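You operate a simulated robot arm through the tools that you are given. There is no shell and no other tool. Be economical: measure what you need, move in short steps, check, and stop when the job is done.

Carry out the task below with a simulated robot arm. There is one attempt and no reset: what you move stays moved.

TASK
Take the small spool on the top of the brown table and put it away on the top of the packing table. Then press the bend reset button two times. Then put one of the weights from the top of the brown table on the top of the goods table. Then put the white tag from the top of the brown table on the top of the packing table. Then open the tag box lid. Do these in the order given.

The check looks at the end state, three seconds after you hand in, the way a careful person would. Anything else that was tipped, shoved, dropped, spilled or broken makes it a failure. Lids that push on must go on centred and level and be pressed home; caps that screw on are set level and turned clockwise until they are tight.

THE ROBOT
A 6-joint arm with a two-finger parallel gripper on a trunk, on a base that drives. Base frame: it is fixed to the floor where the robot stands at the start and does not move with it; the origin is under the middle of the robot, x ahead of it, y to its left, z up; the surface under the hand at the start is at about z = 0.78. Lengths are in m, angles in degrees, forces in N, time in s.
Its first joint turns from -166.0 to 166.0 degrees. Places, roughly: bend reset button [0.6, -0.4, 0.8]; small spool [0.75, -0.25, 0.75]; tag box lid [0.7, -1.1, 0.7]; top of the goods table [0.6, -1.3, 0.6]; top of the packing table [-0.3, 3.6, 0.8]; weight [0.5, -0.25, 0.75]; white tag [0.5, 0, 0.75]. Payload 3.43 kg.
Tool frame: the origin (TCP) lies between the finger pads and is the grasp point; the fingertips stand 0.034 m ahead of it; z points along the fingers, y is the line along which they close. The gripper opens to 0.128 m. The fingers are 0.024 m wide and 0.012 m thick; the gripper's body (0.048 by 0.13 m) begins 0.096 m behind the TCP.
Orientation is that of the tool frame in the base frame, as [roll, pitch, yaw] about the fixed x, y, z axes, in that order (R = Rz(yaw) Ry(pitch) Rx(roll)). With the fingers straight down and closing along the base's y, the tool's x points along the base's -x, its y along +y and its z along -z.

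THE INTERFACE
- The arm moves only by the tool send_rows. Its argument "plan" is a list of rows, each a list of 7 numbers: the shift along the tool's x, y, z in mm, then the turn, a rotation vector about the tool's x, y, z in degrees, then the gripper command, from -1 (shut) to 1 (fully open), values between in proportion. In form: [[tx, ty, tz, ax, ay, az, jaw], ...]. A call has 1 to 20 rows; each row is the pose to reach, as a shift and turn from the pose commanded when the call began, along the tool's axes at that moment. A row lasts 0.2 s, in which the tool goes at most 0.05 m and 8.6 degrees; a call with a longer step from one row to the next is refused whole, and so is a gripper value outside its range. Where a pose cannot be reached the arm comes as near as it can. A force on the tool above 40 N (or 10 N above the force at the start of the call, whichever is more), or a blocked arm, ends the call early, and 0.2 s more pass. Each finger travels about 0.153 m/s and halts on what it meets, pressing with about 40 N; the grip force reading is that of the motor and also rises with nothing between the fingers. The clock runs only during rows and for 0.2 s after the last one: add rows that repeat a pose to give the fingers time. It gives the time, the measured TCP pose, the force on the tool (base axes), the opening and the grip force at its end, in the units of the frame above (readings bear some noise), with the torque about the TCP (base axes, N m) and any sound that the robot's microphone picked up.
- Cameras (640 x 400 px; columns grow to the right, rows downward): "scene" is now at [0.1386, 0.1478, 1.223]; the picture's right is [-0.77, -0.64, 0.00], its down [-0.23, 0.27, -0.94] and it looks along [0.60, -0.72, -0.35] (base axes); focal length 250 px, centre (320, 200). "wrist" rides on the gripper at [0.076, -0.011, -0.16] in the tool frame; the picture's right is [0.15, 0.99, 0.00], its down [-0.88, 0.13, -0.46] and it looks along [-0.45, 0.07, 0.89] (tool axes); focal length 234 px, centre (320, 200). There is no depth. A picture from a camera that has moved, and an enlarged one, comes with that camera's place and axes in the base frame and with its lens.
- camera(camera): a new picture of that camera. The clock stands still meanwhile.
- drive_base(legs): drives the robot by 1 to 6 legs, each [ahead, left, turn to the left] in m, m and degrees, along the robot's own axes; the way and the turn of a leg run together, so that a leg with both is an arc; at most 1.5 m and 180 degrees a leg. The arm and the cameras ride along, it lands a little off, and it stops where it bumps. It gives what a move gives.
- aim_head(pan, tilt): turns the head with the scene camera to pan (to the left, within 143 degrees either way) and tilt (down, from -29 to 69), counted from straight ahead of the robot. It gives what a move gives.
- inspect(camera, box): a new picture of the part [left, top, right, bottom] of that camera's present view, enlarged. The clock stands still meanwhile.
- hand_in(): hands the job in; it is judged then, once.

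Go step by step. Nothing tells you exact positions but the pictures and the camera data: compare them with the known pose of the tool, close in by small moves and look again before you grip or let go. The budget is 165 turns and 120 pictures, counting those below and the enlarged ones. Unless the task says otherwise, let go and move clear before handing in.

The tools are called after "Emit:" by a JSON object that holds its "api" and its "payload". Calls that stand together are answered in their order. send_rows: Moves the arm, as the interface text tells. Its arguments: {"type":"object","properties":{"plan":{"type":"array","items":{"type":"array","items":{"type":"number"}}}},"required":["plan"]} The other tools are called the same way: drive_base (legs) drives the base; aim_head (pan, tilt) turns the head that bears the scene camera; camera (camera) takes a picture; inspect (camera, box) takes an enlarged picture of a part of a camera's view; hand_in () hands the job in.

At the start:

```text
time: 0.0
ee_pos: [0.7252, -0.3122, 1.0768]
tcp_rot: [-179.8, 0.0, 180.0]
contact_force: [0.5, 0.0, -0.1]
torque: [-0.02, 0.01, -0.01]
grip_width: 0.1282
grip_force: 0.0
robot x, y, heading: [-0.0019, 0.0021, 0.0]
head pan, tilt: [-50.0, 20.8]
```

scene: 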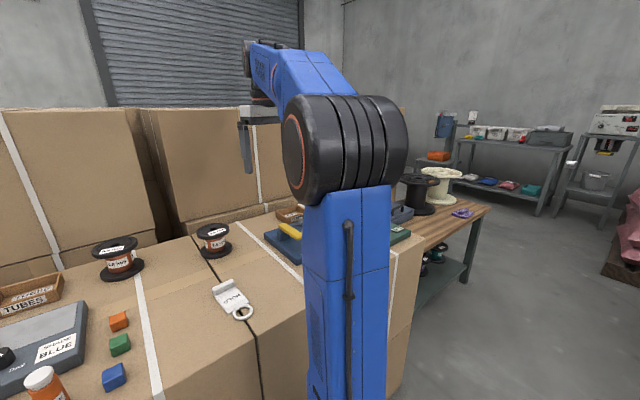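
wrist: 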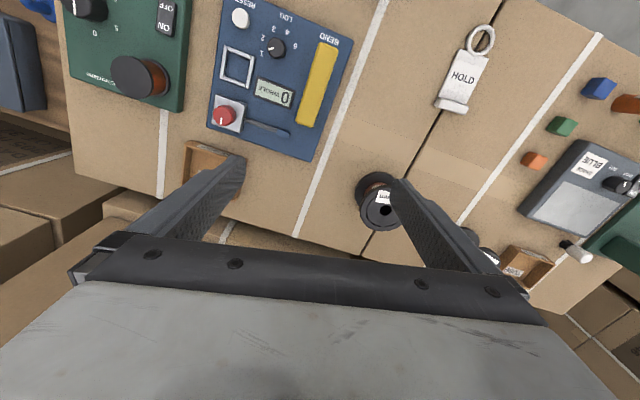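

I see the cardboard-topped surface with the small spool near (0.87,-0.17), the HOLD tag near (0.62,-0.07), the bend panel to the right. I'll look around before acting.

Emit:
{"api": "aim_head", "payload": {"pan": -15, "tilt": 40}}

Emit:
{"api": "camera", "payload": {"camera": "scene"}}

Emit:
{"api": "aim_head", "payload": {"pan": -75, "tilt": 30}}

Emit:
{"api": "camera", "payload": {"camera": "scene"}}

Emit:
{"api": "aim_head", "payload": {"pan": 95, "tilt": 10}}

Emit:
{"api": "camera", "payload": {"camera": "scene"}}

```text
time: 1.0
ee_pos: [0.7246, -0.3123, 1.0765]
tcp_rot: [-179.9, 0.1, 179.9]
contact_force: [0.3, 0.3, -0.1]
torque: [0.03, 0.0, 0.02]
grip_width: 0.1279
grip_force: 0.0
robot x, y, heading: [-0.0016, 0.0, -0.0]
head pan, tilt: [-15.0, 40.0]
```

```text
117 pictures are left
camera scene: at [0.1609, 0.1969, 1.1929], right [-0.26, -0.97, 0.0], down [-0.62, 0.17, -0.77], along [0.74, -0.2, -0.64], focal length 250 px, centre (320, 200)
```

scene: 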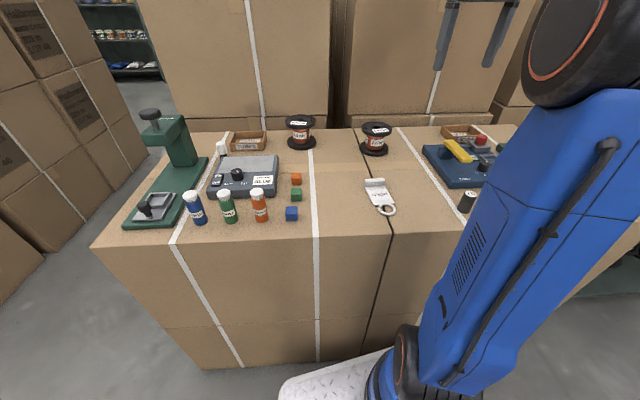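

```text
time: 2.3
ee_pos: [0.7239, -0.3111, 1.0763]
tcp_rot: [-179.9, 0.1, 179.9]
contact_force: [-0.4, 0.2, -0.5]
torque: [0.04, -0.01, -0.01]
grip_width: 0.1278
grip_force: 0.1
robot x, y, heading: [-0.0026, -0.0033, 0.1]
head pan, tilt: [-75.0, 30.0]
```

```text
116 pictures are left
camera scene: at [0.1023, 0.1317, 1.2082], right [-0.97, -0.26, 0.0], down [-0.13, 0.48, -0.87], along [0.22, -0.84, -0.5], focal length 250 px, centre (320, 200)
```

scene: 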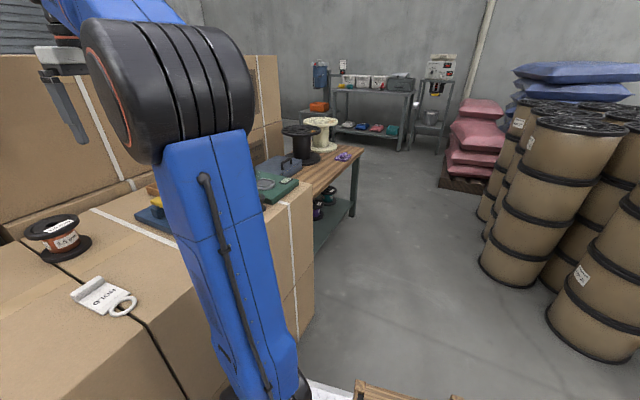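

```text
time: 4.9
ee_pos: [0.7239, -0.3111, 1.0761]
tcp_rot: [-179.9, 0.0, -180.0]
contact_force: [0.3, -0.3, -0.3]
torque: [0.01, -0.02, -0.03]
grip_width: 0.1281
grip_force: 0.2
robot x, y, heading: [-0.0013, -0.0024, -0.0]
head pan, tilt: [95.0, 10.0]
```

```text
115 pictures are left
camera scene: at [0.0708, 0.3116, 1.2406], right [1.0, 0.09, 0.0], down [0.01, -0.17, -0.98], along [-0.09, 0.98, -0.17], focal length 250 px, centre (320, 200)
```

scene: 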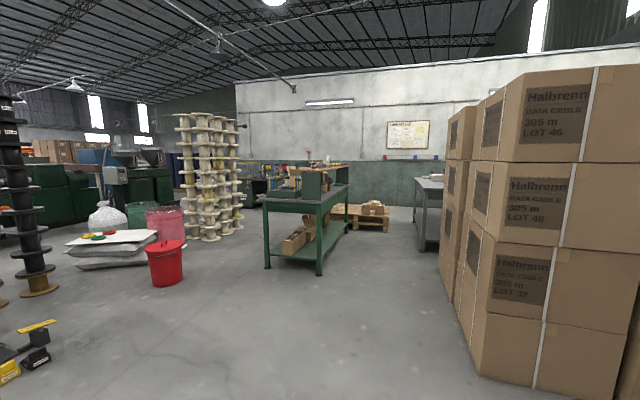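

The green bench at about (-0.3,3.2) is likely the packing table. I'll enlarge the spools and the suspected weight.

Emit:
{"api": "inspect", "payload": {"camera": "scene", "box": [220, 150, 480, 290]}}

Emit:
{"api": "aim_head", "payload": {"pan": -30, "tilt": 40}}

Emit:
{"api": "inspect", "payload": {"camera": "scene", "box": [140, 80, 400, 240]}}

Emit:
{"api": "camera", "payload": {"camera": "wrist"}}

Emit:
{"api": "aim_head", "payload": {"pan": -85, "tilt": 25}}

Emit:
{"api": "inspect", "payload": {"camera": "scene", "box": [140, 80, 340, 220]}}

```text
2.46 times, centred on (350, 220) of scene
camera zoom: at [0.0708, 0.3116, 1.2406], right [1.0, 0.09, 0.0], down [0.01, -0.17, -0.98], along [-0.09, 0.98, -0.17], focal length 617 px, centre (246, 151)
```

zoom: 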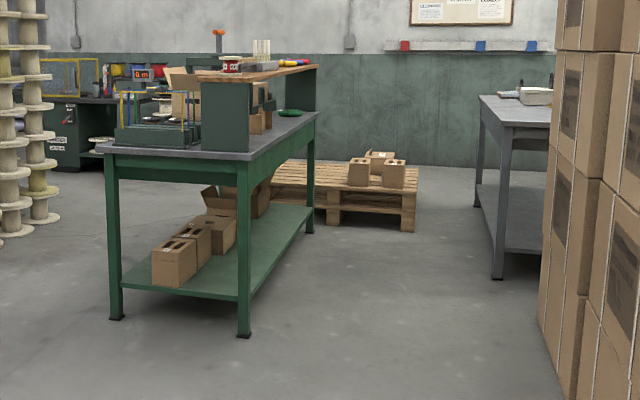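

```text
time: 6.9
ee_pos: [0.7245, -0.3109, 1.0771]
tcp_rot: [-179.9, 0.0, -180.0]
contact_force: [-0.5, -0.4, 0.0]
torque: [0.0, -0.02, 0.02]
grip_width: 0.1281
grip_force: 0.1
robot x, y, heading: [-0.0016, 0.0014, -0.3]
head pan, tilt: [-30.0, 40.0]
```

```text
2.46 times, centred on (270, 160) of scene
camera zoom: at [0.1525, 0.1765, 1.1929], right [-0.5, -0.87, 0.0], down [-0.56, 0.32, -0.77], along [0.66, -0.38, -0.64], focal length 617 px, centre (443, 298)
```

zoom: 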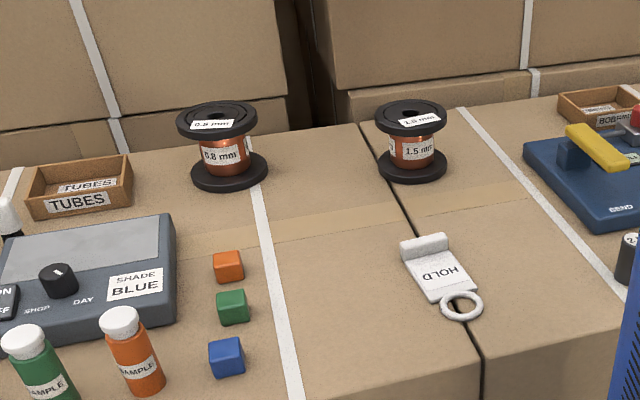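

```text
112 pictures are left
camera wrist: at [0.6491, -0.3224, 1.2357], right [-0.15, 0.99, 0.0], down [0.88, 0.13, 0.46], along [0.45, 0.07, -0.89], focal length 234 px, centre (320, 200)
```

wrist: 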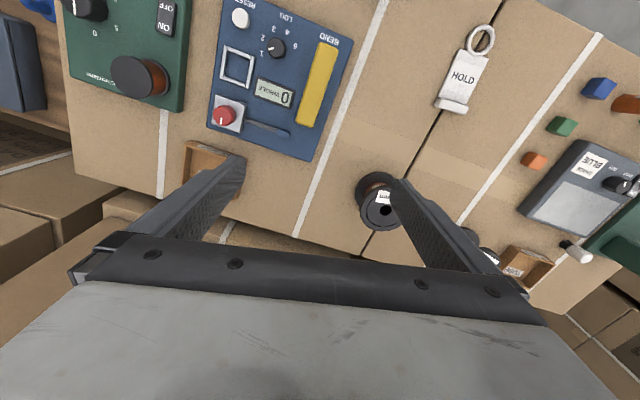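

```text
time: 8.2
ee_pos: [0.7236, -0.3112, 1.0752]
tcp_rot: [-179.9, 0.0, -179.9]
contact_force: [-0.8, 1.5, -0.5]
torque: [0.0, -0.02, -0.01]
grip_width: 0.128
grip_force: 0.1
robot x, y, heading: [-0.0045, 0.0015, -0.2]
head pan, tilt: [-85.0, 25.0]
```

```text
2.86 times, centred on (240, 150) of scene
camera zoom: at [0.0869, 0.1272, 1.2162], right [-1.0, -0.09, 0.0], down [-0.04, 0.42, -0.91], along [0.08, -0.9, -0.42], focal length 716 px, centre (549, 343)
```

zoom: 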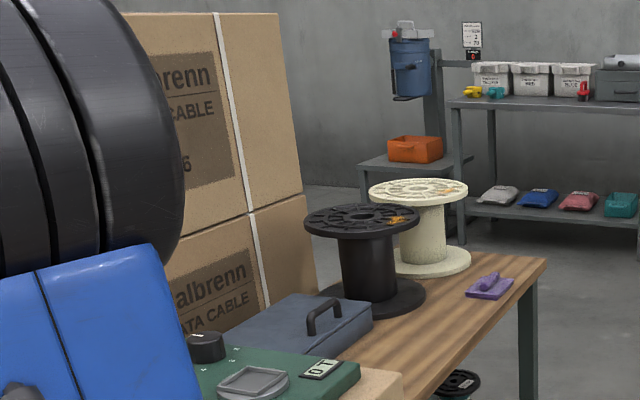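

The wooden bench to the right is the goods table with the tag box on it. The 1.5 mm spool (smaller one) sits near (0.844,-0.173), top about 0.86. I'll move above it and look.

Emit:
{"api": "send_rows", "payload": {"plan": [[-24, 27, 8, 0, 0, 0, 1], [-48, 55, 16, 0, 0, 0, 1], [-72, 82, 24, 0, 0, 0, 1], [-96, 110, 32, 0, 0, 0, 1], [-120, 137, 40, 0, 0, 0, 1], [-120, 137, 40, 0, 0, 0, 1]]}}

Emit:
{"api": "camera", "payload": {"camera": "wrist"}}

Emit:
{"api": "aim_head", "payload": {"pan": -20, "tilt": 35}}

Emit:
{"api": "camera", "payload": {"camera": "scene"}}

```text
time: 9.6
ee_pos: [0.8435, -0.1758, 1.0351]
tcp_rot: [-179.9, 0.0, 180.0]
contact_force: [-0.3, -1.2, 0.7]
torque: [0.03, -0.02, 0.01]
grip_width: 0.1281
grip_force: 0.0
robot x, y, heading: [-0.0014, 0.0003, -0.3]
head pan, tilt: [-85.0, 25.0]
```

```text
110 pictures are left
camera wrist: at [0.7693, -0.1866, 1.1955], right [-0.15, 0.99, 0.0], down [0.88, 0.13, 0.46], along [0.45, 0.07, -0.89], focal length 234 px, centre (320, 200)
```

wrist: 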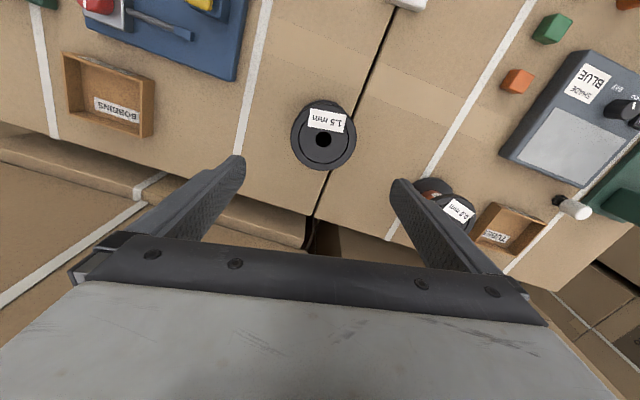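

```text
time: 10.9
ee_pos: [0.8445, -0.1756, 1.0366]
tcp_rot: [-179.9, 0.0, -179.9]
contact_force: [-0.5, -0.2, -0.1]
torque: [0.0, -0.01, 0.01]
grip_width: 0.1278
grip_force: 0.0
robot x, y, heading: [-0.0019, -0.0015, -0.1]
head pan, tilt: [-20.0, 35.0]
```

```text
109 pictures are left
camera scene: at [0.1616, 0.1888, 1.2004], right [-0.34, -0.94, 0.0], down [-0.54, 0.2, -0.82], along [0.77, -0.28, -0.57], focal length 250 px, centre (320, 200)
```

scene: 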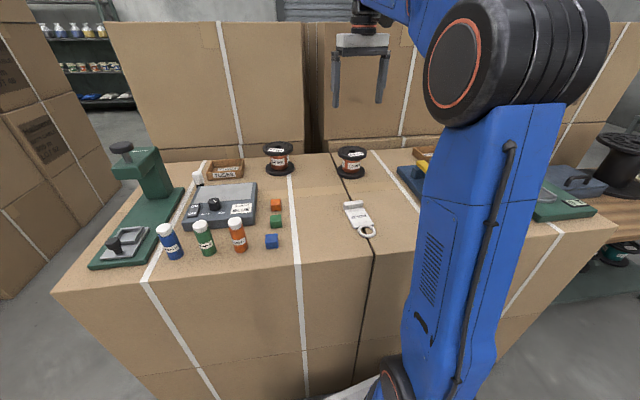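

The spool sits almost under the gripper, about 6 mm to +y. I'll go down around it and check before closing.

Emit:
{"api": "send_rows", "payload": {"plan": [[2, 6, 40, 0, 0, 0, 1], [2, 6, 80, 0, 0, 0, 1], [2, 6, 120, 0, 0, 0, 1], [2, 6, 150, 0, 0, 0, 1], [2, 6, 150, 0, 0, 0, 1]]}}

Emit:
{"api": "camera", "payload": {"camera": "wrist"}}

Emit:
{"api": "inspect", "payload": {"camera": "scene", "box": [270, 100, 430, 200]}}

```text
time: 12.1
ee_pos: [0.8396, -0.1699, 0.885]
tcp_rot: [-179.8, 0.0, 180.0]
contact_force: [0.2, 0.2, -0.2]
torque: [0.0, -0.02, 0.02]
grip_width: 0.1278
grip_force: 0.0
robot x, y, heading: [-0.0002, -0.0013, 0.1]
head pan, tilt: [-20.0, 35.0]
```

```text
108 pictures are left
camera wrist: at [0.766, -0.1814, 1.0448], right [-0.15, 0.99, 0.0], down [0.88, 0.13, 0.46], along [0.45, 0.07, -0.89], focal length 234 px, centre (320, 200)
```

wrist: 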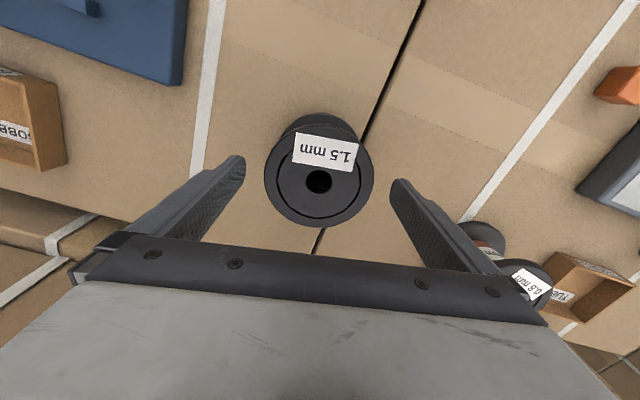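

```text
4.00 times, centred on (350, 150) of scene
camera zoom: at [0.1616, 0.1889, 1.2004], right [-0.34, -0.94, 0.0], down [-0.54, 0.2, -0.82], along [0.77, -0.28, -0.57], focal length 1002 px, centre (200, 400)
```

zoom: 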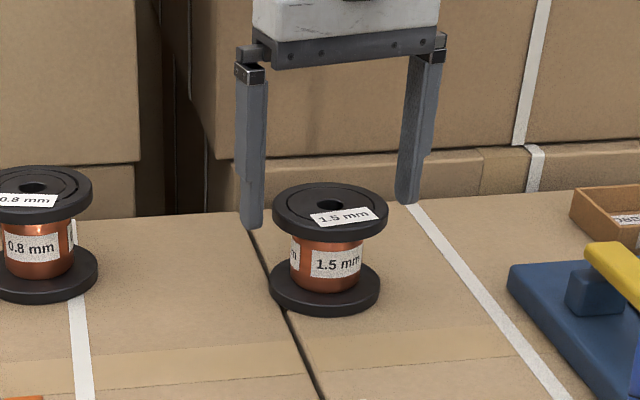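

Aligned within a few mm. Going down and closing.

Emit:
{"api": "send_rows", "payload": {"plan": [[-3, 0, 30, 0, 0, 0, 1], [-3, 0, 58, 0, 0, 0, 1], [-3, 0, 58, 0, 0, 0, 0.4], [-3, 0, 58, 0, 0, 0, 0], [-3, 0, 58, 0, 0, 0, 0], [-3, 0, 58, 0, 0, 0, 0]]}}

Emit:
{"api": "inspect", "payload": {"camera": "scene", "box": [270, 100, 430, 200]}}

```text
time: 13.5
ee_pos: [0.8437, -0.1699, 0.8274]
tcp_rot: [180.0, -0.1, 180.0]
contact_force: [-0.4, -1.8, -0.2]
torque: [0.13, 0.09, 0.07]
grip_width: 0.0946
grip_force: 40.1
robot x, y, heading: [-0.0024, 0.0, 0.1]
head pan, tilt: [-20.0, 35.0]
```

```text
4.00 times, centred on (350, 150) of scene
camera zoom: at [0.1616, 0.1888, 1.2004], right [-0.34, -0.94, 0.0], down [-0.54, 0.2, -0.82], along [0.77, -0.28, -0.57], focal length 1002 px, centre (200, 400)
```

zoom: 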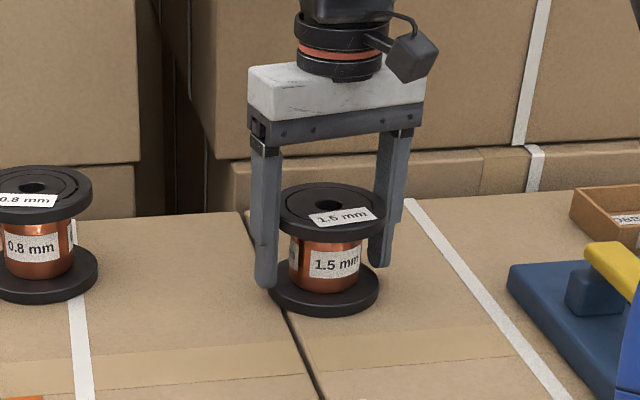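

Gripped. Lifting and pulling the arm in.

Emit:
{"api": "send_rows", "payload": {"plan": [[0, 0, -20, 0, 0, 0, -0.2], [0, 0, -60, 0, 0, 0, -0.2], [0, 0, -105, 0, 0, 0, -0.2], [0, 0, -150, 0, 0, 0, -0.2], [0, 0, -195, 0, 0, 0, -0.2], [0, 0, -240, 0, 0, 0, -0.2], [45, 0, -240, 0, 0, 0, -0.2], [90, 0, -240, 0, 0, 0, -0.2], [135, 0, -240, 0, 0, 0, -0.2], [180, 0, -240, 0, 0, 0, -0.2], [225, 0, -240, 0, 0, 0, -0.2], [270, 0, -240, 0, 0, 0, -0.2], [270, 0, -240, 0, 0, 0, -0.2]]}}

Emit:
{"api": "camera", "payload": {"camera": "wrist"}}

Emit:
{"api": "aim_head", "payload": {"pan": 60, "tilt": 35}}

Emit:
{"api": "camera", "payload": {"camera": "scene"}}

Emit:
{"api": "aim_head", "payload": {"pan": 130, "tilt": 35}}

Emit:
{"api": "camera", "payload": {"camera": "scene"}}

Emit:
{"api": "aim_head", "payload": {"pan": -120, "tilt": 35}}

Emit:
{"api": "camera", "payload": {"camera": "scene"}}

```text
time: 16.3
ee_pos: [0.5748, -0.167, 1.0686]
tcp_rot: [-179.9, 0.0, 180.0]
contact_force: [0.8, 0.8, -7.4]
torque: [-0.02, 0.0, 0.03]
grip_width: 0.0943
grip_force: 40.2
robot x, y, heading: [0.0006, -0.0012, 0.0]
head pan, tilt: [-20.0, 35.0]
```

```text
105 pictures are left
camera wrist: at [0.5009, -0.1792, 1.2278], right [-0.15, 0.99, 0.0], down [0.88, 0.13, 0.46], along [0.45, 0.07, -0.89], focal length 234 px, centre (320, 200)
```

wrist: 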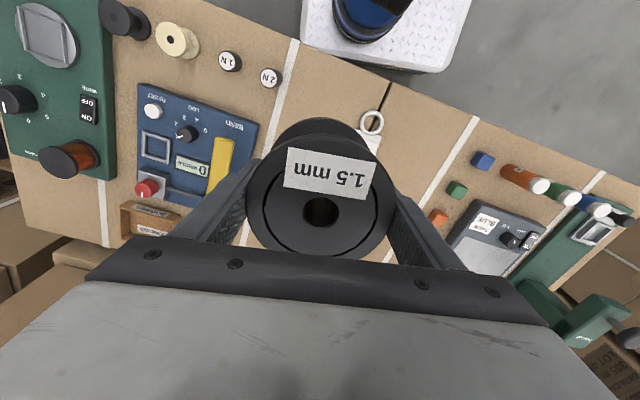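

```text
time: 17.9
ee_pos: [0.5752, -0.1684, 1.0695]
tcp_rot: [-180.0, 0.0, -179.9]
contact_force: [-1.2, 0.7, -6.0]
torque: [-0.01, 0.03, 0.01]
grip_width: 0.0945
grip_force: 39.7
robot x, y, heading: [0.0023, 0.0008, -0.3]
head pan, tilt: [60.0, 35.0]
```

```text
104 pictures are left
camera scene: at [0.123, 0.2952, 1.2004], right [0.87, -0.5, 0.0], down [-0.29, -0.5, -0.82], along [0.41, 0.71, -0.57], focal length 250 px, centre (320, 200)
```

scene: 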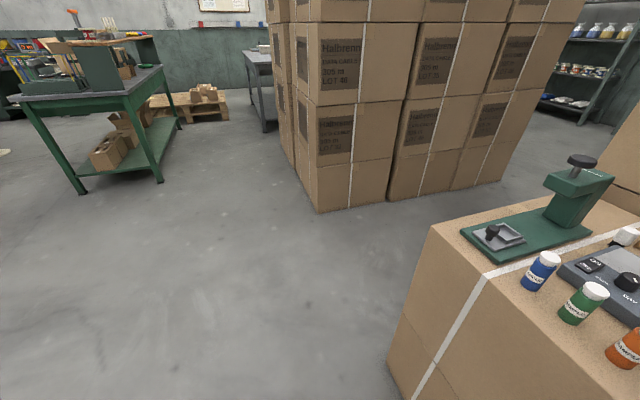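

```text
time: 19.3
ee_pos: [0.5752, -0.1679, 1.0687]
tcp_rot: [-179.9, 0.1, 179.9]
contact_force: [-1.3, 0.1, -6.0]
torque: [0.02, -0.03, -0.03]
grip_width: 0.0947
grip_force: 39.9
robot x, y, heading: [0.0003, 0.0041, 0.1]
head pan, tilt: [130.0, 35.0]
```

```text
103 pictures are left
camera scene: at [0.0224, 0.2865, 1.2005], right [0.77, 0.64, 0.0], down [0.37, -0.44, -0.82], along [-0.53, 0.63, -0.57], focal length 250 px, centre (320, 200)
```

scene: 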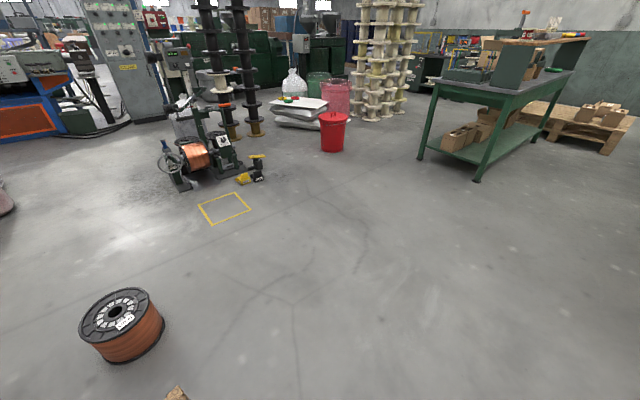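

```text
time: 22.8
ee_pos: [0.5761, -0.167, 1.0674]
tcp_rot: [-179.9, -0.1, 180.0]
contact_force: [0.1, 0.1, -6.6]
torque: [0.04, 0.0, -0.02]
grip_width: 0.0945
grip_force: 40.2
robot x, y, heading: [-0.0022, 0.0005, 0.0]
head pan, tilt: [-120.0, 35.0]
```

```text
102 pictures are left
camera scene: at [0.0349, 0.1427, 1.2004], right [-0.87, 0.5, 0.0], down [0.29, 0.5, -0.82], along [-0.41, -0.71, -0.57], focal length 250 px, centre (320, 200)
```

scene: 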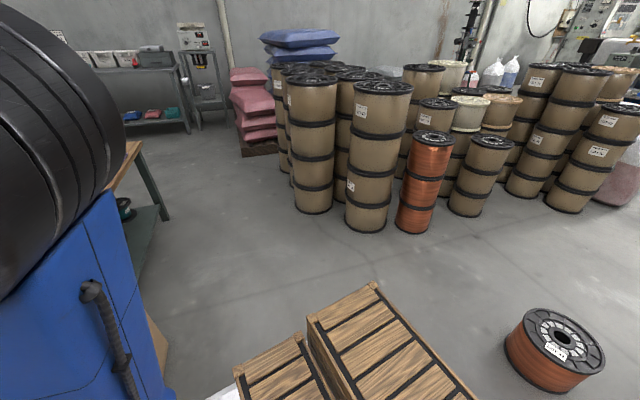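

Spool is held (about 0.7 kg). The weights "1 N" and "2 N" are visible near the table edge. I'll raise and retract the hand, then sidestep left toward the packing table.

Emit:
{"api": "send_rows", "payload": {"plan": [[0, 0, -40, 0, 0, 0, -0.2], [0, 0, -80, 0, 0, 0, -0.2], [0, 0, -120, 0, 0, 0, -0.2], [0, 0, -160, 0, 0, 0, -0.2], [40, 0, -180, 0, 0, 0, -0.2], [80, 0, -180, 0, 0, 0, -0.2], [120, 0, -180, 0, 0, 0, -0.2], [120, 0, -180, 0, 0, 0, -0.2]]}}

Emit:
{"api": "drive_base", "payload": {"legs": [[0, 1.5, 0]]}}

Emit:
{"api": "drive_base", "payload": {"legs": [[0, 0, 90]]}}

Emit:
{"api": "aim_head", "payload": {"pan": 10, "tilt": 20}}

Emit:
{"api": "camera", "payload": {"camera": "scene"}}

```text
time: 24.6
ee_pos: [0.4936, -0.1791, 1.1462]
tcp_rot: [-179.9, 0.3, -180.0]
contact_force: [0.3, -0.3, -6.7]
torque: [0.01, 0.05, 0.0]
grip_width: 0.0946
grip_force: 40.1
out of reach, approached as far as the arm can: row 3, 4, 5, 6, 7, 8
robot x, y, heading: [0.0029, -0.0003, -0.1]
head pan, tilt: [-120.0, 35.0]
```

```text
time: 31.9
ee_pos: [0.4947, 1.3007, 1.147]
tcp_rot: [-179.7, 0.2, 179.9]
contact_force: [-0.3, 0.1, -6.3]
torque: [0.0, 0.01, 0.01]
grip_width: 0.0947
grip_force: 39.8
robot x, y, heading: [0.0001, 1.4806, -0.2]
head pan, tilt: [-120.0, 35.0]
```

```text
time: 36.2
ee_pos: [0.18, 1.9737, 1.1456]
tcp_rot: [-179.8, 0.2, -90.0]
contact_force: [0.6, 0.4, -6.5]
torque: [0.04, -0.01, 0.01]
grip_width: 0.0943
grip_force: 40.5
robot x, y, heading: [0.0035, 1.4841, 89.9]
head pan, tilt: [-120.0, 35.0]
```

```text
time: 38.3
ee_pos: [0.1823, 1.9736, 1.1468]
tcp_rot: [-179.8, 0.3, -90.0]
contact_force: [-0.2, 0.0, -6.5]
torque: [0.01, -0.02, -0.02]
grip_width: 0.0949
grip_force: 39.8
robot x, y, heading: [0.0034, 1.4831, 90.0]
head pan, tilt: [10.0, 20.0]
```

```text
101 pictures are left
camera scene: at [-0.2353, 1.6523, 1.2243], right [0.98, 0.17, 0.0], down [0.06, -0.34, -0.94], along [-0.16, 0.93, -0.34], focal length 250 px, centre (320, 200)
```

scene: 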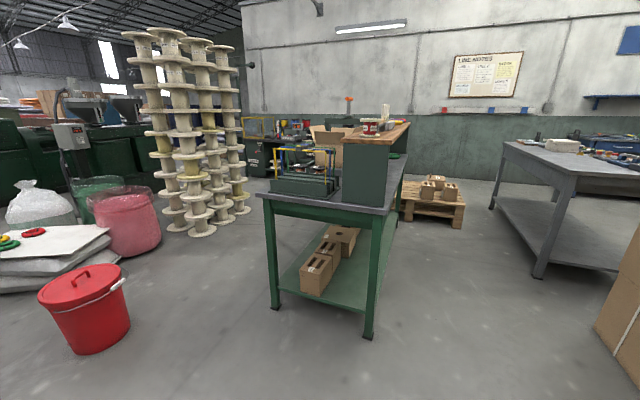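

The near end of the green packing table has some free surface. I'll drive closer and look again.

Emit:
{"api": "drive_base", "payload": {"legs": [[0.45, 0.1, 0]]}}

Emit:
{"api": "aim_head", "payload": {"pan": 5, "tilt": 30}}

Emit:
{"api": "camera", "payload": {"camera": "scene"}}

Emit:
{"api": "camera", "payload": {"camera": "wrist"}}

```text
time: 41.0
ee_pos: [0.0837, 2.4211, 1.1464]
tcp_rot: [-179.8, 0.4, -90.4]
contact_force: [1.0, 0.6, -6.5]
torque: [0.05, 0.01, 0.0]
grip_width: 0.0946
grip_force: 39.3
robot x, y, heading: [-0.0987, 1.928, 89.9]
head pan, tilt: [10.0, 20.0]
```

```text
time: 41.8
ee_pos: [0.0825, 2.4214, 1.1471]
tcp_rot: [-179.8, 0.3, -90.2]
contact_force: [-0.6, 0.1, -6.5]
torque: [-0.01, 0.02, 0.0]
grip_width: 0.095
grip_force: 40.3
robot x, y, heading: [-0.0979, 1.9267, 89.8]
head pan, tilt: [5.0, 30.0]
```

```text
100 pictures are left
camera scene: at [-0.326, 2.0992, 1.2083], right [1.0, 0.08, 0.0], down [0.04, -0.5, -0.87], along [-0.07, 0.86, -0.5], focal length 250 px, centre (320, 200)
```

scene: 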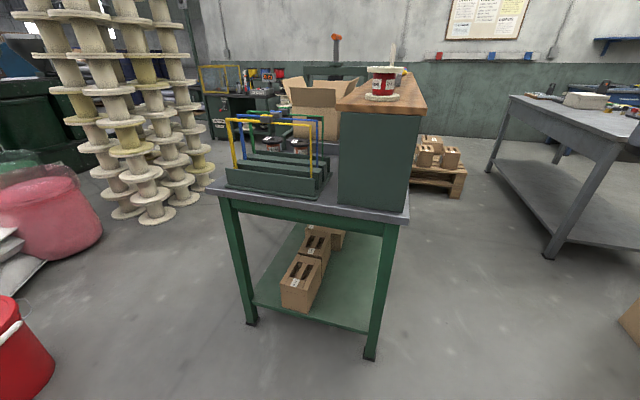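

```text
99 pictures are left
camera wrist: at [0.0944, 2.3447, 1.3055], right [-0.99, -0.14, 0.0], down [-0.13, 0.88, 0.46], along [-0.06, 0.46, -0.89], focal length 234 px, centre (320, 200)
```

wrist: 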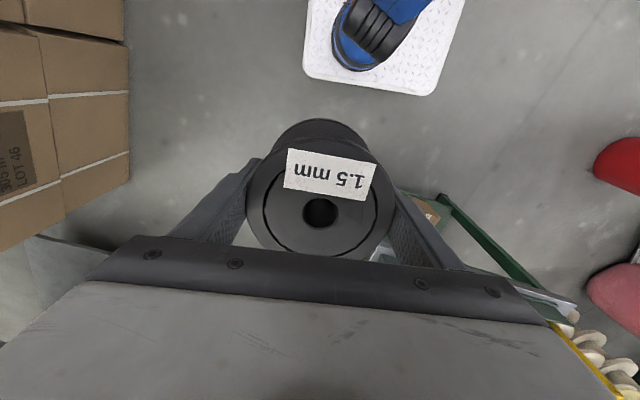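

The near end strip is too thin. I'll look at the table from its east side, where there is an aisle.

Emit:
{"api": "drive_base", "payload": {"legs": [[0, -0.55, 0], [0.6, 0, 0]]}}

Emit:
{"api": "aim_head", "payload": {"pan": 60, "tilt": 25}}

Emit:
{"api": "camera", "payload": {"camera": "scene"}}

```text
time: 47.9
ee_pos: [0.6216, 3.0213, 1.1468]
tcp_rot: [-179.9, 0.3, -89.4]
contact_force: [0.7, 0.8, -6.9]
torque: [0.02, 0.0, 0.01]
grip_width: 0.0945
grip_force: 39.9
robot x, y, heading: [0.4485, 2.5278, 90.4]
head pan, tilt: [5.0, 30.0]
```

```text
time: 49.1
ee_pos: [0.6211, 3.0208, 1.1465]
tcp_rot: [-179.8, 0.2, -89.4]
contact_force: [-0.2, -0.2, -6.1]
torque: [0.02, 0.02, 0.03]
grip_width: 0.0948
grip_force: 40.1
robot x, y, heading: [0.4482, 2.5239, 90.7]
head pan, tilt: [60.0, 25.0]
```

```text
98 pictures are left
camera scene: at [0.1457, 2.6489, 1.2162], right [0.49, 0.87, 0.0], down [0.37, -0.21, -0.91], along [-0.79, 0.45, -0.42], focal length 250 px, centre (320, 200)
```

scene: 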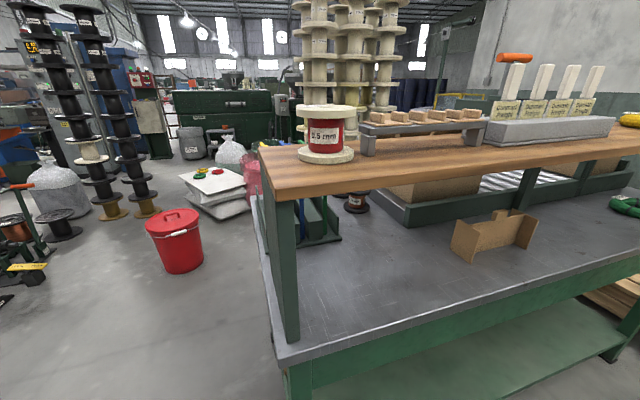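

The east strip lies under a riser shelf about 0.28 m above the tabletop. I'll look at the rest of the table for an open-topped spot.

Emit:
{"api": "drive_base", "payload": {"legs": [[0.7, -0.05, 0]]}}

Emit:
{"api": "aim_head", "payload": {"pan": 75, "tilt": 25}}

Emit:
{"api": "camera", "payload": {"camera": "scene"}}

```text
time: 53.1
ee_pos: [0.6588, 3.7404, 1.1483]
tcp_rot: [-179.8, 0.3, -89.0]
contact_force: [0.0, -0.3, -6.9]
torque: [0.0, 0.0, 0.01]
grip_width: 0.0948
grip_force: 39.9
robot x, y, heading: [0.4852, 3.2436, 91.0]
head pan, tilt: [60.0, 25.0]
```

```text
time: 53.8
ee_pos: [0.6579, 3.7406, 1.1466]
tcp_rot: [-179.8, 0.2, -89.1]
contact_force: [-0.2, 0.0, -6.5]
torque: [0.02, -0.02, 0.0]
grip_width: 0.0948
grip_force: 40.2
robot x, y, heading: [0.4884, 3.2459, 91.1]
head pan, tilt: [75.0, 25.0]
```

```text
97 pictures are left
camera scene: at [0.1762, 3.3432, 1.2162], right [0.24, 0.97, 0.0], down [0.41, -0.1, -0.91], along [-0.88, 0.22, -0.42], focal length 250 px, centre (320, 200)
```

scene: 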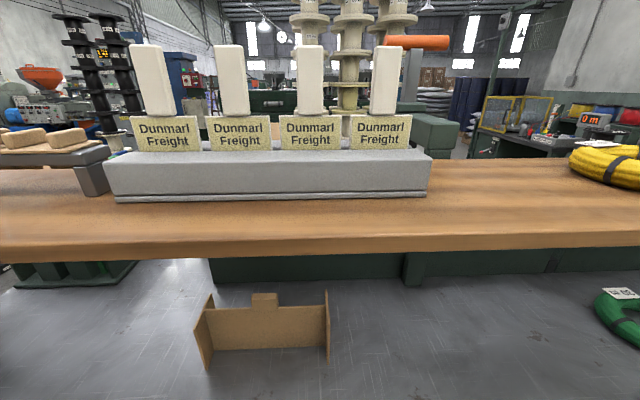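

The whole east strip is under the shelf. I'll check the west side for open tabletop.

Emit:
{"api": "drive_base", "payload": {"legs": [[-1.3, 0.08, 0], [0, 1.45, 0]]}}

Emit:
{"api": "aim_head", "payload": {"pan": -25, "tilt": 20}}

Emit:
{"api": "camera", "payload": {"camera": "scene"}}

```text
time: 67.2
ee_pos: [-0.8383, 2.421, 1.1473]
tcp_rot: [-179.8, 0.3, -90.0]
contact_force: [0.4, 0.4, -6.0]
torque: [0.02, -0.02, -0.04]
grip_width: 0.0946
grip_force: 39.9
robot x, y, heading: [-1.0159, 1.9284, 90.0]
head pan, tilt: [75.0, 25.0]
```

```text
time: 69.0
ee_pos: [-0.8393, 2.4216, 1.1459]
tcp_rot: [-179.8, 0.3, -89.9]
contact_force: [0.0, -0.4, -6.9]
torque: [0.01, 0.01, 0.0]
grip_width: 0.0947
grip_force: 40.3
robot x, y, heading: [-1.0165, 1.9311, 89.9]
head pan, tilt: [-25.0, 20.0]
```

```text
96 pictures are left
camera scene: at [-1.1989, 2.0915, 1.2243], right [0.91, -0.42, 0.0], down [-0.14, -0.31, -0.94], along [0.39, 0.85, -0.34], focal length 250 px, centre (320, 200)
```

scene: 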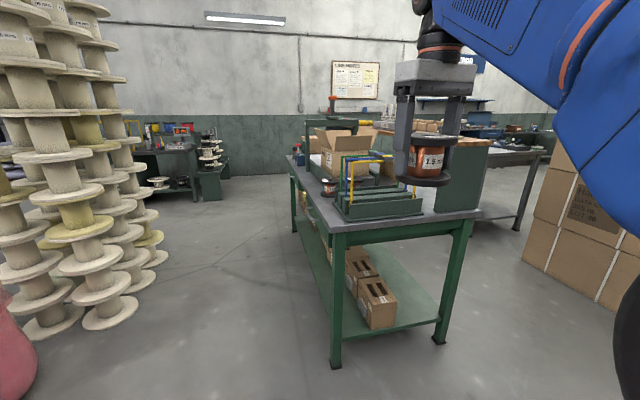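

I'll move up along the west aisle.

Emit:
{"api": "drive_base", "payload": {"legs": [[0.25, 0.32, 0], [0.45, 0, 0]]}}

Emit:
{"api": "aim_head", "payload": {"pan": -45, "tilt": 25}}

Emit:
{"api": "camera", "payload": {"camera": "scene"}}

```text
time: 70.9
ee_pos: [-1.0566, 2.5934, 1.1467]
tcp_rot: [-179.7, 0.3, -89.9]
contact_force: [0.0, 0.4, -5.2]
torque: [0.01, 0.01, 0.0]
grip_width: 0.0948
grip_force: 39.7
robot x, y, heading: [-1.2328, 2.1042, 89.9]
head pan, tilt: [-25.0, 20.0]
stopped in leg 1: the robot was blocked; the commanded pose is now the measured one
```

```text
time: 71.7
ee_pos: [-1.0556, 2.5948, 1.1461]
tcp_rot: [-179.8, 0.2, -89.9]
contact_force: [-0.1, 0.2, -7.0]
torque: [0.0, 0.01, 0.0]
grip_width: 0.0945
grip_force: 40.2
robot x, y, heading: [-1.2356, 2.0987, 90.2]
head pan, tilt: [-45.0, 25.0]
```

```text
95 pictures are left
camera scene: at [-1.3907, 2.2439, 1.2162], right [0.71, -0.7, 0.0], down [-0.3, -0.3, -0.91], along [0.64, 0.64, -0.42], focal length 250 px, centre (320, 200)
```

scene: 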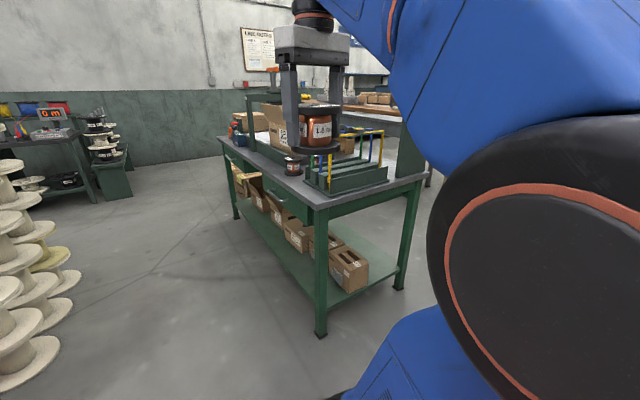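

Something blocked the base; I'll look left to see what it was.

Emit:
{"api": "aim_head", "payload": {"pan": 50, "tilt": 55}}

Emit:
{"api": "camera", "payload": {"camera": "scene"}}

Emit:
{"api": "aim_head", "payload": {"pan": -10, "tilt": 50}}

Emit:
{"api": "camera", "payload": {"camera": "scene"}}

```text
time: 73.4
ee_pos: [-1.0559, 2.5931, 1.1453]
tcp_rot: [-179.9, 0.4, -89.8]
contact_force: [-0.2, 0.7, -6.6]
torque: [0.03, 0.02, 0.03]
grip_width: 0.0947
grip_force: 40.1
robot x, y, heading: [-1.2338, 2.1026, 90.0]
head pan, tilt: [50.0, 55.0]
```

```text
94 pictures are left
camera scene: at [-1.5109, 2.2247, 1.1722], right [0.64, 0.77, 0.0], down [0.63, -0.53, -0.57], along [-0.44, 0.37, -0.82], focal length 250 px, centre (320, 200)
```

scene: 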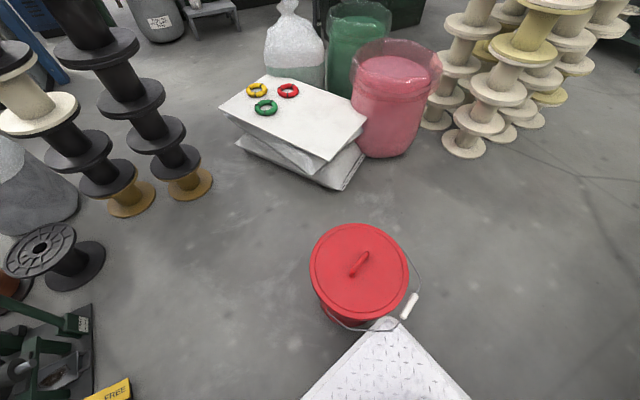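

```text
time: 74.7
ee_pos: [-1.0557, 2.5924, 1.1474]
tcp_rot: [-179.8, 0.4, -89.8]
contact_force: [0.8, 0.1, -6.1]
torque: [0.04, 0.01, -0.04]
grip_width: 0.0946
grip_force: 39.4
robot x, y, heading: [-1.2335, 2.0999, 90.3]
head pan, tilt: [-10.0, 50.0]
```

```text
93 pictures are left
camera scene: at [-1.4425, 2.2544, 1.1787], right [0.99, -0.17, 0.0], down [-0.13, -0.76, -0.64], along [0.11, 0.63, -0.77], focal length 250 px, centre (320, 200)
```

scene: 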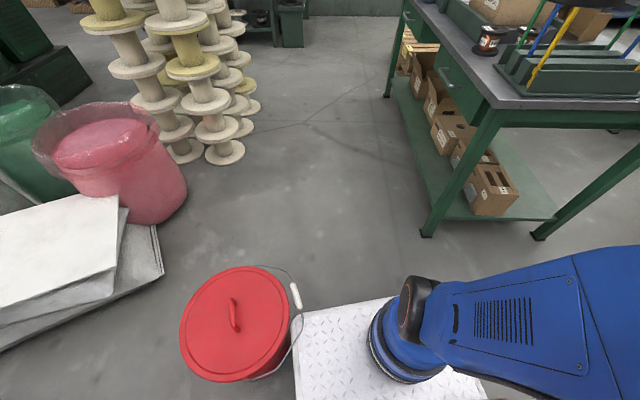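

I only nudged the red bucket's corner; it looks unmoved. I'll go back a bit to the right, then ahead through the gap to view the west part of the tabletop.

Emit:
{"api": "drive_base", "payload": {"legs": [[0, -0.12, 0], [0.35, 0, 0]]}}

Emit:
{"api": "aim_head", "payload": {"pan": -25, "tilt": 25}}

Emit:
{"api": "camera", "payload": {"camera": "scene"}}

Emit:
{"api": "camera", "payload": {"camera": "wrist"}}

```text
time: 77.8
ee_pos: [-0.9444, 2.95, 1.1461]
tcp_rot: [-179.8, 0.3, -89.6]
contact_force: [0.5, 0.4, -6.4]
torque: [0.01, 0.0, -0.01]
grip_width: 0.0947
grip_force: 39.9
robot x, y, heading: [-1.1201, 2.4531, 90.5]
head pan, tilt: [-10.0, 50.0]
```

```text
time: 78.7
ee_pos: [-0.9437, 2.95, 1.1463]
tcp_rot: [-179.8, 0.2, -89.5]
contact_force: [0.4, -0.2, -6.0]
torque: [0.0, -0.02, 0.02]
grip_width: 0.0948
grip_force: 40.0
robot x, y, heading: [-1.1179, 2.4567, 90.2]
head pan, tilt: [-25.0, 25.0]
```

```text
92 pictures are left
camera scene: at [-1.3021, 2.6158, 1.2161], right [0.91, -0.41, 0.0], down [-0.18, -0.39, -0.91], along [0.37, 0.82, -0.42], focal length 250 px, centre (320, 200)
```

scene: 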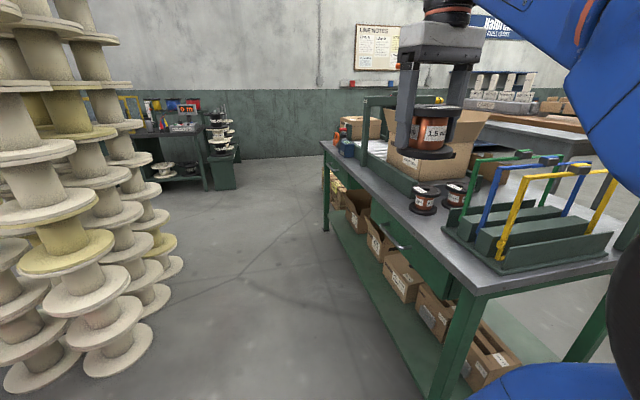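

```text
91 pictures are left
camera wrist: at [-0.9317, 2.8727, 1.3054], right [-0.99, -0.16, 0.0], down [-0.14, 0.88, 0.46], along [-0.07, 0.45, -0.89], focal length 234 px, centre (320, 200)
```

wrist: 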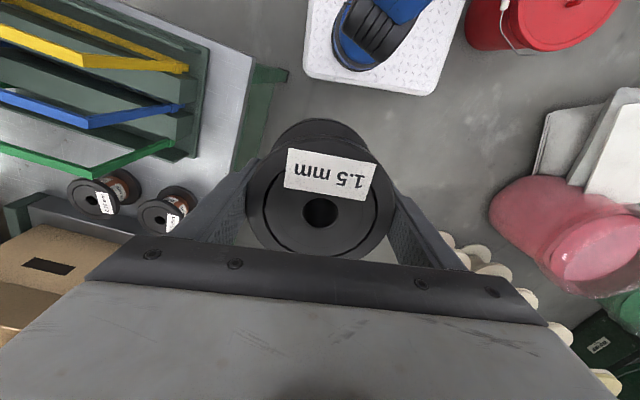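

The west strip has two small spools and a rack, with a possible free spot near (-0.70,3.13). I'll enlarge both views.

Emit:
{"api": "inspect", "payload": {"camera": "scene", "box": [350, 130, 550, 290]}}

Emit:
{"api": "inspect", "payload": {"camera": "wrist", "box": [0, 30, 300, 260]}}

```text
2.50 times, centred on (450, 210) of scene
camera zoom: at [-1.3021, 2.6158, 1.2161], right [0.91, -0.41, 0.0], down [-0.18, -0.39, -0.91], along [0.37, 0.82, -0.42], focal length 626 px, centre (-5, 175)
```

zoom: 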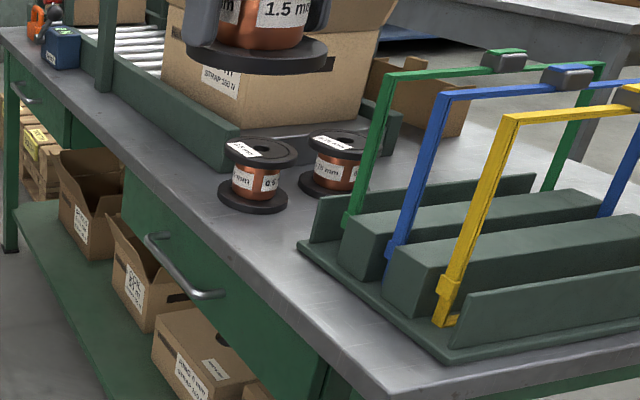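

```text
1.74 times, centred on (150, 145) of wrist
camera zoom: at [-0.9317, 2.8727, 1.3054], right [-0.99, -0.16, 0.0], down [-0.14, 0.88, 0.46], along [-0.07, 0.45, -0.89], focal length 407 px, centre (616, 296)
```

zoom: 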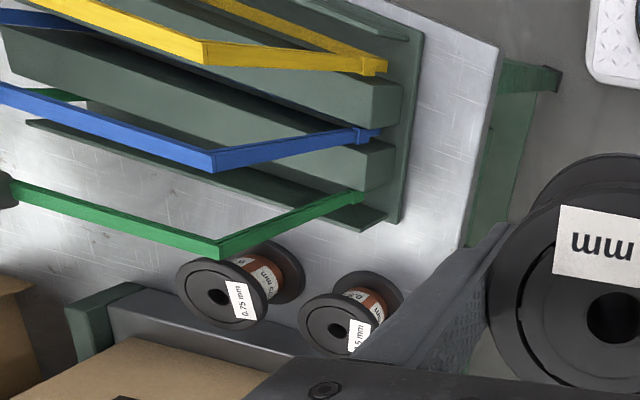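

The west side is too tight, while the east strip beneath the shelf is roomy but needs a horizontal hand. I'll return to the east aisle, set the spool briefly on a free part of the shelf top, and regrip it horizontally.

Emit:
{"api": "drive_base", "payload": {"legs": [[-0.45, 0, 0], [0, -1.3, 0], [0, -0.4, 0], [1.45, 0, 0]]}}

Emit:
{"api": "drive_base", "payload": {"legs": [[0, 0, 90]]}}

Emit:
{"api": "aim_head", "payload": {"pan": -20, "tilt": 25}}

Emit:
{"api": "camera", "payload": {"camera": "scene"}}

Emit:
{"api": "camera", "payload": {"camera": "wrist"}}

```text
time: 96.4
ee_pos: [0.7747, 3.953, 1.1464]
tcp_rot: [-179.8, 0.3, -90.7]
contact_force: [-0.3, 0.3, -6.2]
torque: [-0.01, -0.02, 0.01]
grip_width: 0.0945
grip_force: 40.0
robot x, y, heading: [0.5903, 3.4649, 89.3]
head pan, tilt: [-25.0, 25.0]
```

```text
time: 100.6
ee_pos: [0.1011, 3.6479, 1.146]
tcp_rot: [-179.8, 0.3, -0.8]
contact_force: [13.4, 0.0, -3.4]
torque: [0.06, -0.48, -0.08]
grip_width: 0.0945
grip_force: 40.1
robot x, y, heading: [0.5919, 3.4628, 179.3]
head pan, tilt: [-25.0, 25.0]
```

```text
time: 101.3
ee_pos: [0.1009, 3.6478, 1.1464]
tcp_rot: [-179.8, 0.4, -0.8]
contact_force: [7.4, -1.1, -7.7]
torque: [0.01, -0.36, 0.0]
grip_width: 0.0943
grip_force: 39.0
robot x, y, heading: [0.59, 3.4639, 179.0]
head pan, tilt: [-20.0, 25.0]
```

```text
88 pictures are left
camera scene: at [0.4201, 3.2747, 1.2162], right [0.36, 0.93, 0.0], down [0.39, -0.15, -0.91], along [-0.85, 0.32, -0.42], focal length 250 px, centre (320, 200)
```

scene: 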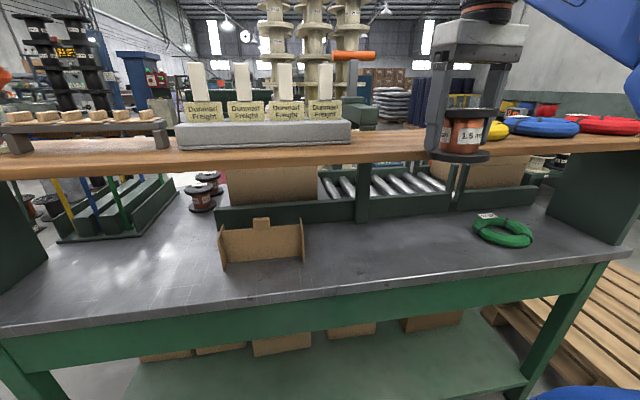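

```text
87 pictures are left
camera wrist: at [0.1787, 3.6568, 1.3055], right [0.13, -0.99, 0.0], down [-0.88, -0.12, 0.46], along [-0.46, -0.06, -0.89], focal length 234 px, centre (320, 200)
```

wrist: 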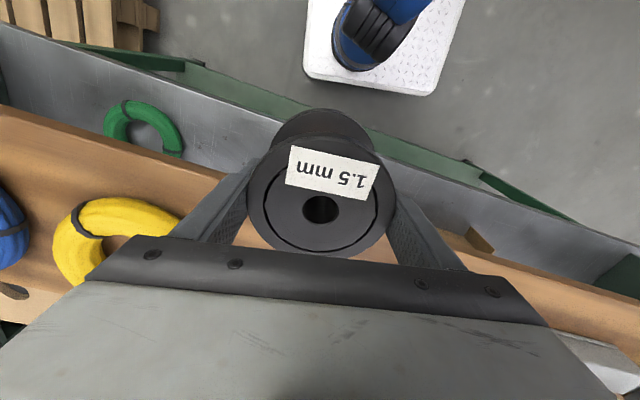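

The spool is lightly touching the shelf edge (7 N). I'll back off at once and look at the grey table behind as a regrip place.

Emit:
{"api": "drive_base", "payload": {"legs": [[-0.1, 0, 0]]}}

Emit:
{"api": "inspect", "payload": {"camera": "scene", "box": [400, 60, 600, 190]}}

Emit:
{"api": "aim_head", "payload": {"pan": -140, "tilt": 25}}

Emit:
{"api": "camera", "payload": {"camera": "scene"}}

```text
time: 102.5
ee_pos: [0.1946, 3.6462, 1.1469]
tcp_rot: [-179.7, 0.4, -0.9]
contact_force: [-0.3, -1.4, -7.5]
torque: [-0.01, 0.06, 0.03]
grip_width: 0.0947
grip_force: 39.6
robot x, y, heading: [0.6828, 3.4589, 178.9]
head pan, tilt: [-20.0, 25.0]
stopped in leg 1: the robot was blocked; the commanded pose is now the measured one
```

```text
3.08 times, centred on (500, 125) of scene
camera zoom: at [0.5133, 3.2732, 1.2162], right [0.36, 0.93, 0.0], down [0.4, -0.15, -0.91], along [-0.85, 0.32, -0.42], focal length 771 px, centre (-234, 431)
```

zoom: 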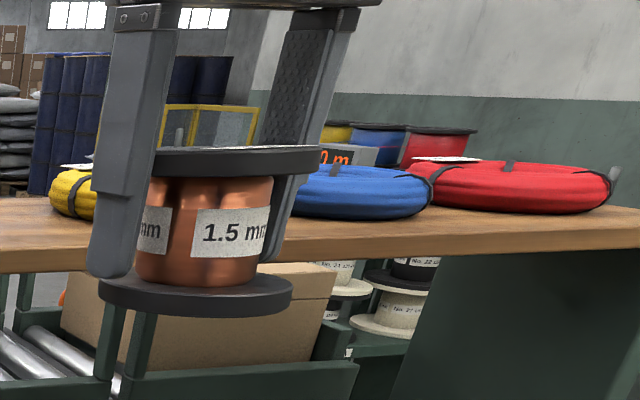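

```text
time: 104.5
ee_pos: [0.1951, 3.6456, 1.147]
tcp_rot: [-179.7, 0.4, -0.8]
contact_force: [-0.4, 0.3, -7.7]
torque: [-0.02, 0.04, -0.01]
grip_width: 0.0944
grip_force: 40.5
robot x, y, heading: [0.6861, 3.4575, 179.0]
head pan, tilt: [-140.0, 25.0]
```

```text
85 pictures are left
camera scene: at [0.6708, 3.2985, 1.2162], right [0.63, -0.78, 0.0], down [-0.33, -0.27, -0.91], along [0.7, 0.57, -0.42], focal length 250 px, centre (320, 200)
```

scene: 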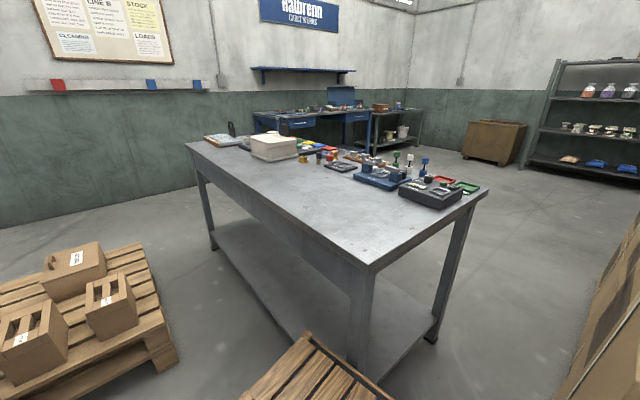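

The spool is unharmed and still upright. The grey table's near corner is bare, so I'll use it for the regrip: sidestep south, turn to face north so that I can reach sideways to either table.

Emit:
{"api": "drive_base", "payload": {"legs": [[0.09, 0.5, 0], [0, 0, -89]]}}

Emit:
{"api": "drive_base", "payload": {"legs": [[0.4, 0, 0]]}}

Emit:
{"api": "aim_head", "payload": {"pan": -60, "tilt": 35}}

Emit:
{"api": "camera", "payload": {"camera": "scene"}}

Emit:
{"api": "aim_head", "payload": {"pan": -140, "tilt": 45}}

Emit:
{"api": "camera", "payload": {"camera": "scene"}}

```text
time: 111.3
ee_pos: [0.7707, 3.4523, 1.1475]
tcp_rot: [-179.6, 0.3, -91.1]
contact_force: [-0.2, -0.3, -6.1]
torque: [0.03, 0.01, -0.03]
grip_width: 0.0945
grip_force: 39.9
robot x, y, heading: [0.5868, 2.9627, 88.9]
head pan, tilt: [-140.0, 25.0]
```

```text
time: 113.8
ee_pos: [0.7761, 3.8494, 1.1465]
tcp_rot: [-179.7, 0.4, -90.9]
contact_force: [-0.6, 0.7, -6.9]
torque: [0.02, 0.03, 0.0]
grip_width: 0.0943
grip_force: 40.1
robot x, y, heading: [0.5906, 3.3623, 89.1]
head pan, tilt: [-140.0, 25.0]
```

```text
time: 115.3
ee_pos: [0.7768, 3.8505, 1.1471]
tcp_rot: [-179.8, 0.5, -91.0]
contact_force: [0.2, 0.3, -6.5]
torque: [0.02, -0.01, -0.01]
grip_width: 0.094
grip_force: 39.5
robot x, y, heading: [0.5873, 3.3594, 89.2]
head pan, tilt: [-60.0, 35.0]
```

```text
84 pictures are left
camera scene: at [0.4475, 3.4866, 1.2004], right [0.49, -0.87, 0.0], down [-0.5, -0.28, -0.82], along [0.72, 0.4, -0.57], focal length 250 px, centre (320, 200)
```

scene: 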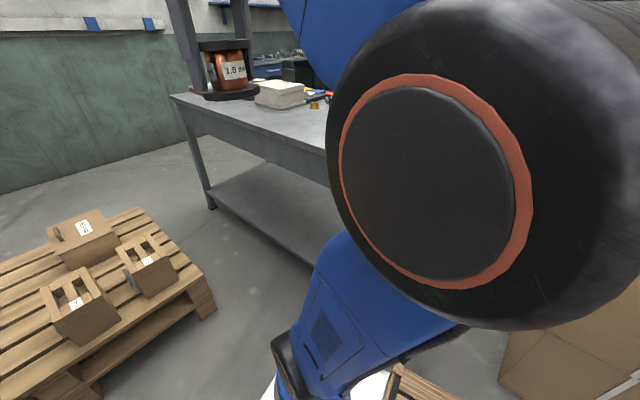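

```text
time: 116.8
ee_pos: [0.776, 3.8505, 1.1471]
tcp_rot: [-179.8, 0.5, -90.9]
contact_force: [0.3, -0.1, -6.9]
torque: [0.05, 0.0, -0.01]
grip_width: 0.0943
grip_force: 40.3
robot x, y, heading: [0.5912, 3.3572, 89.3]
head pan, tilt: [-140.0, 45.0]
```

```text
83 pictures are left
camera scene: at [0.4218, 3.3808, 1.1856], right [-0.78, -0.63, 0.0], down [-0.45, 0.55, -0.71], along [0.45, -0.55, -0.71], focal length 250 px, centre (320, 200)
```

scene: 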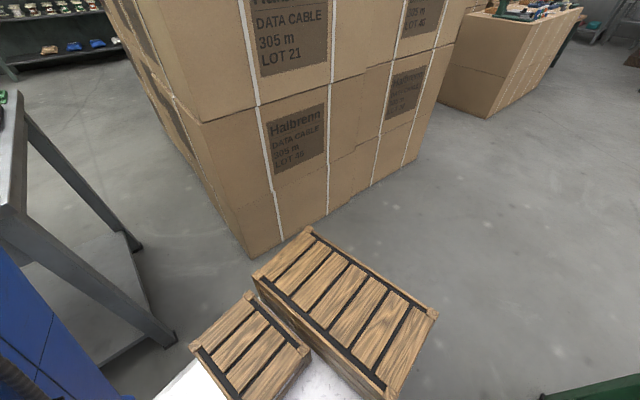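

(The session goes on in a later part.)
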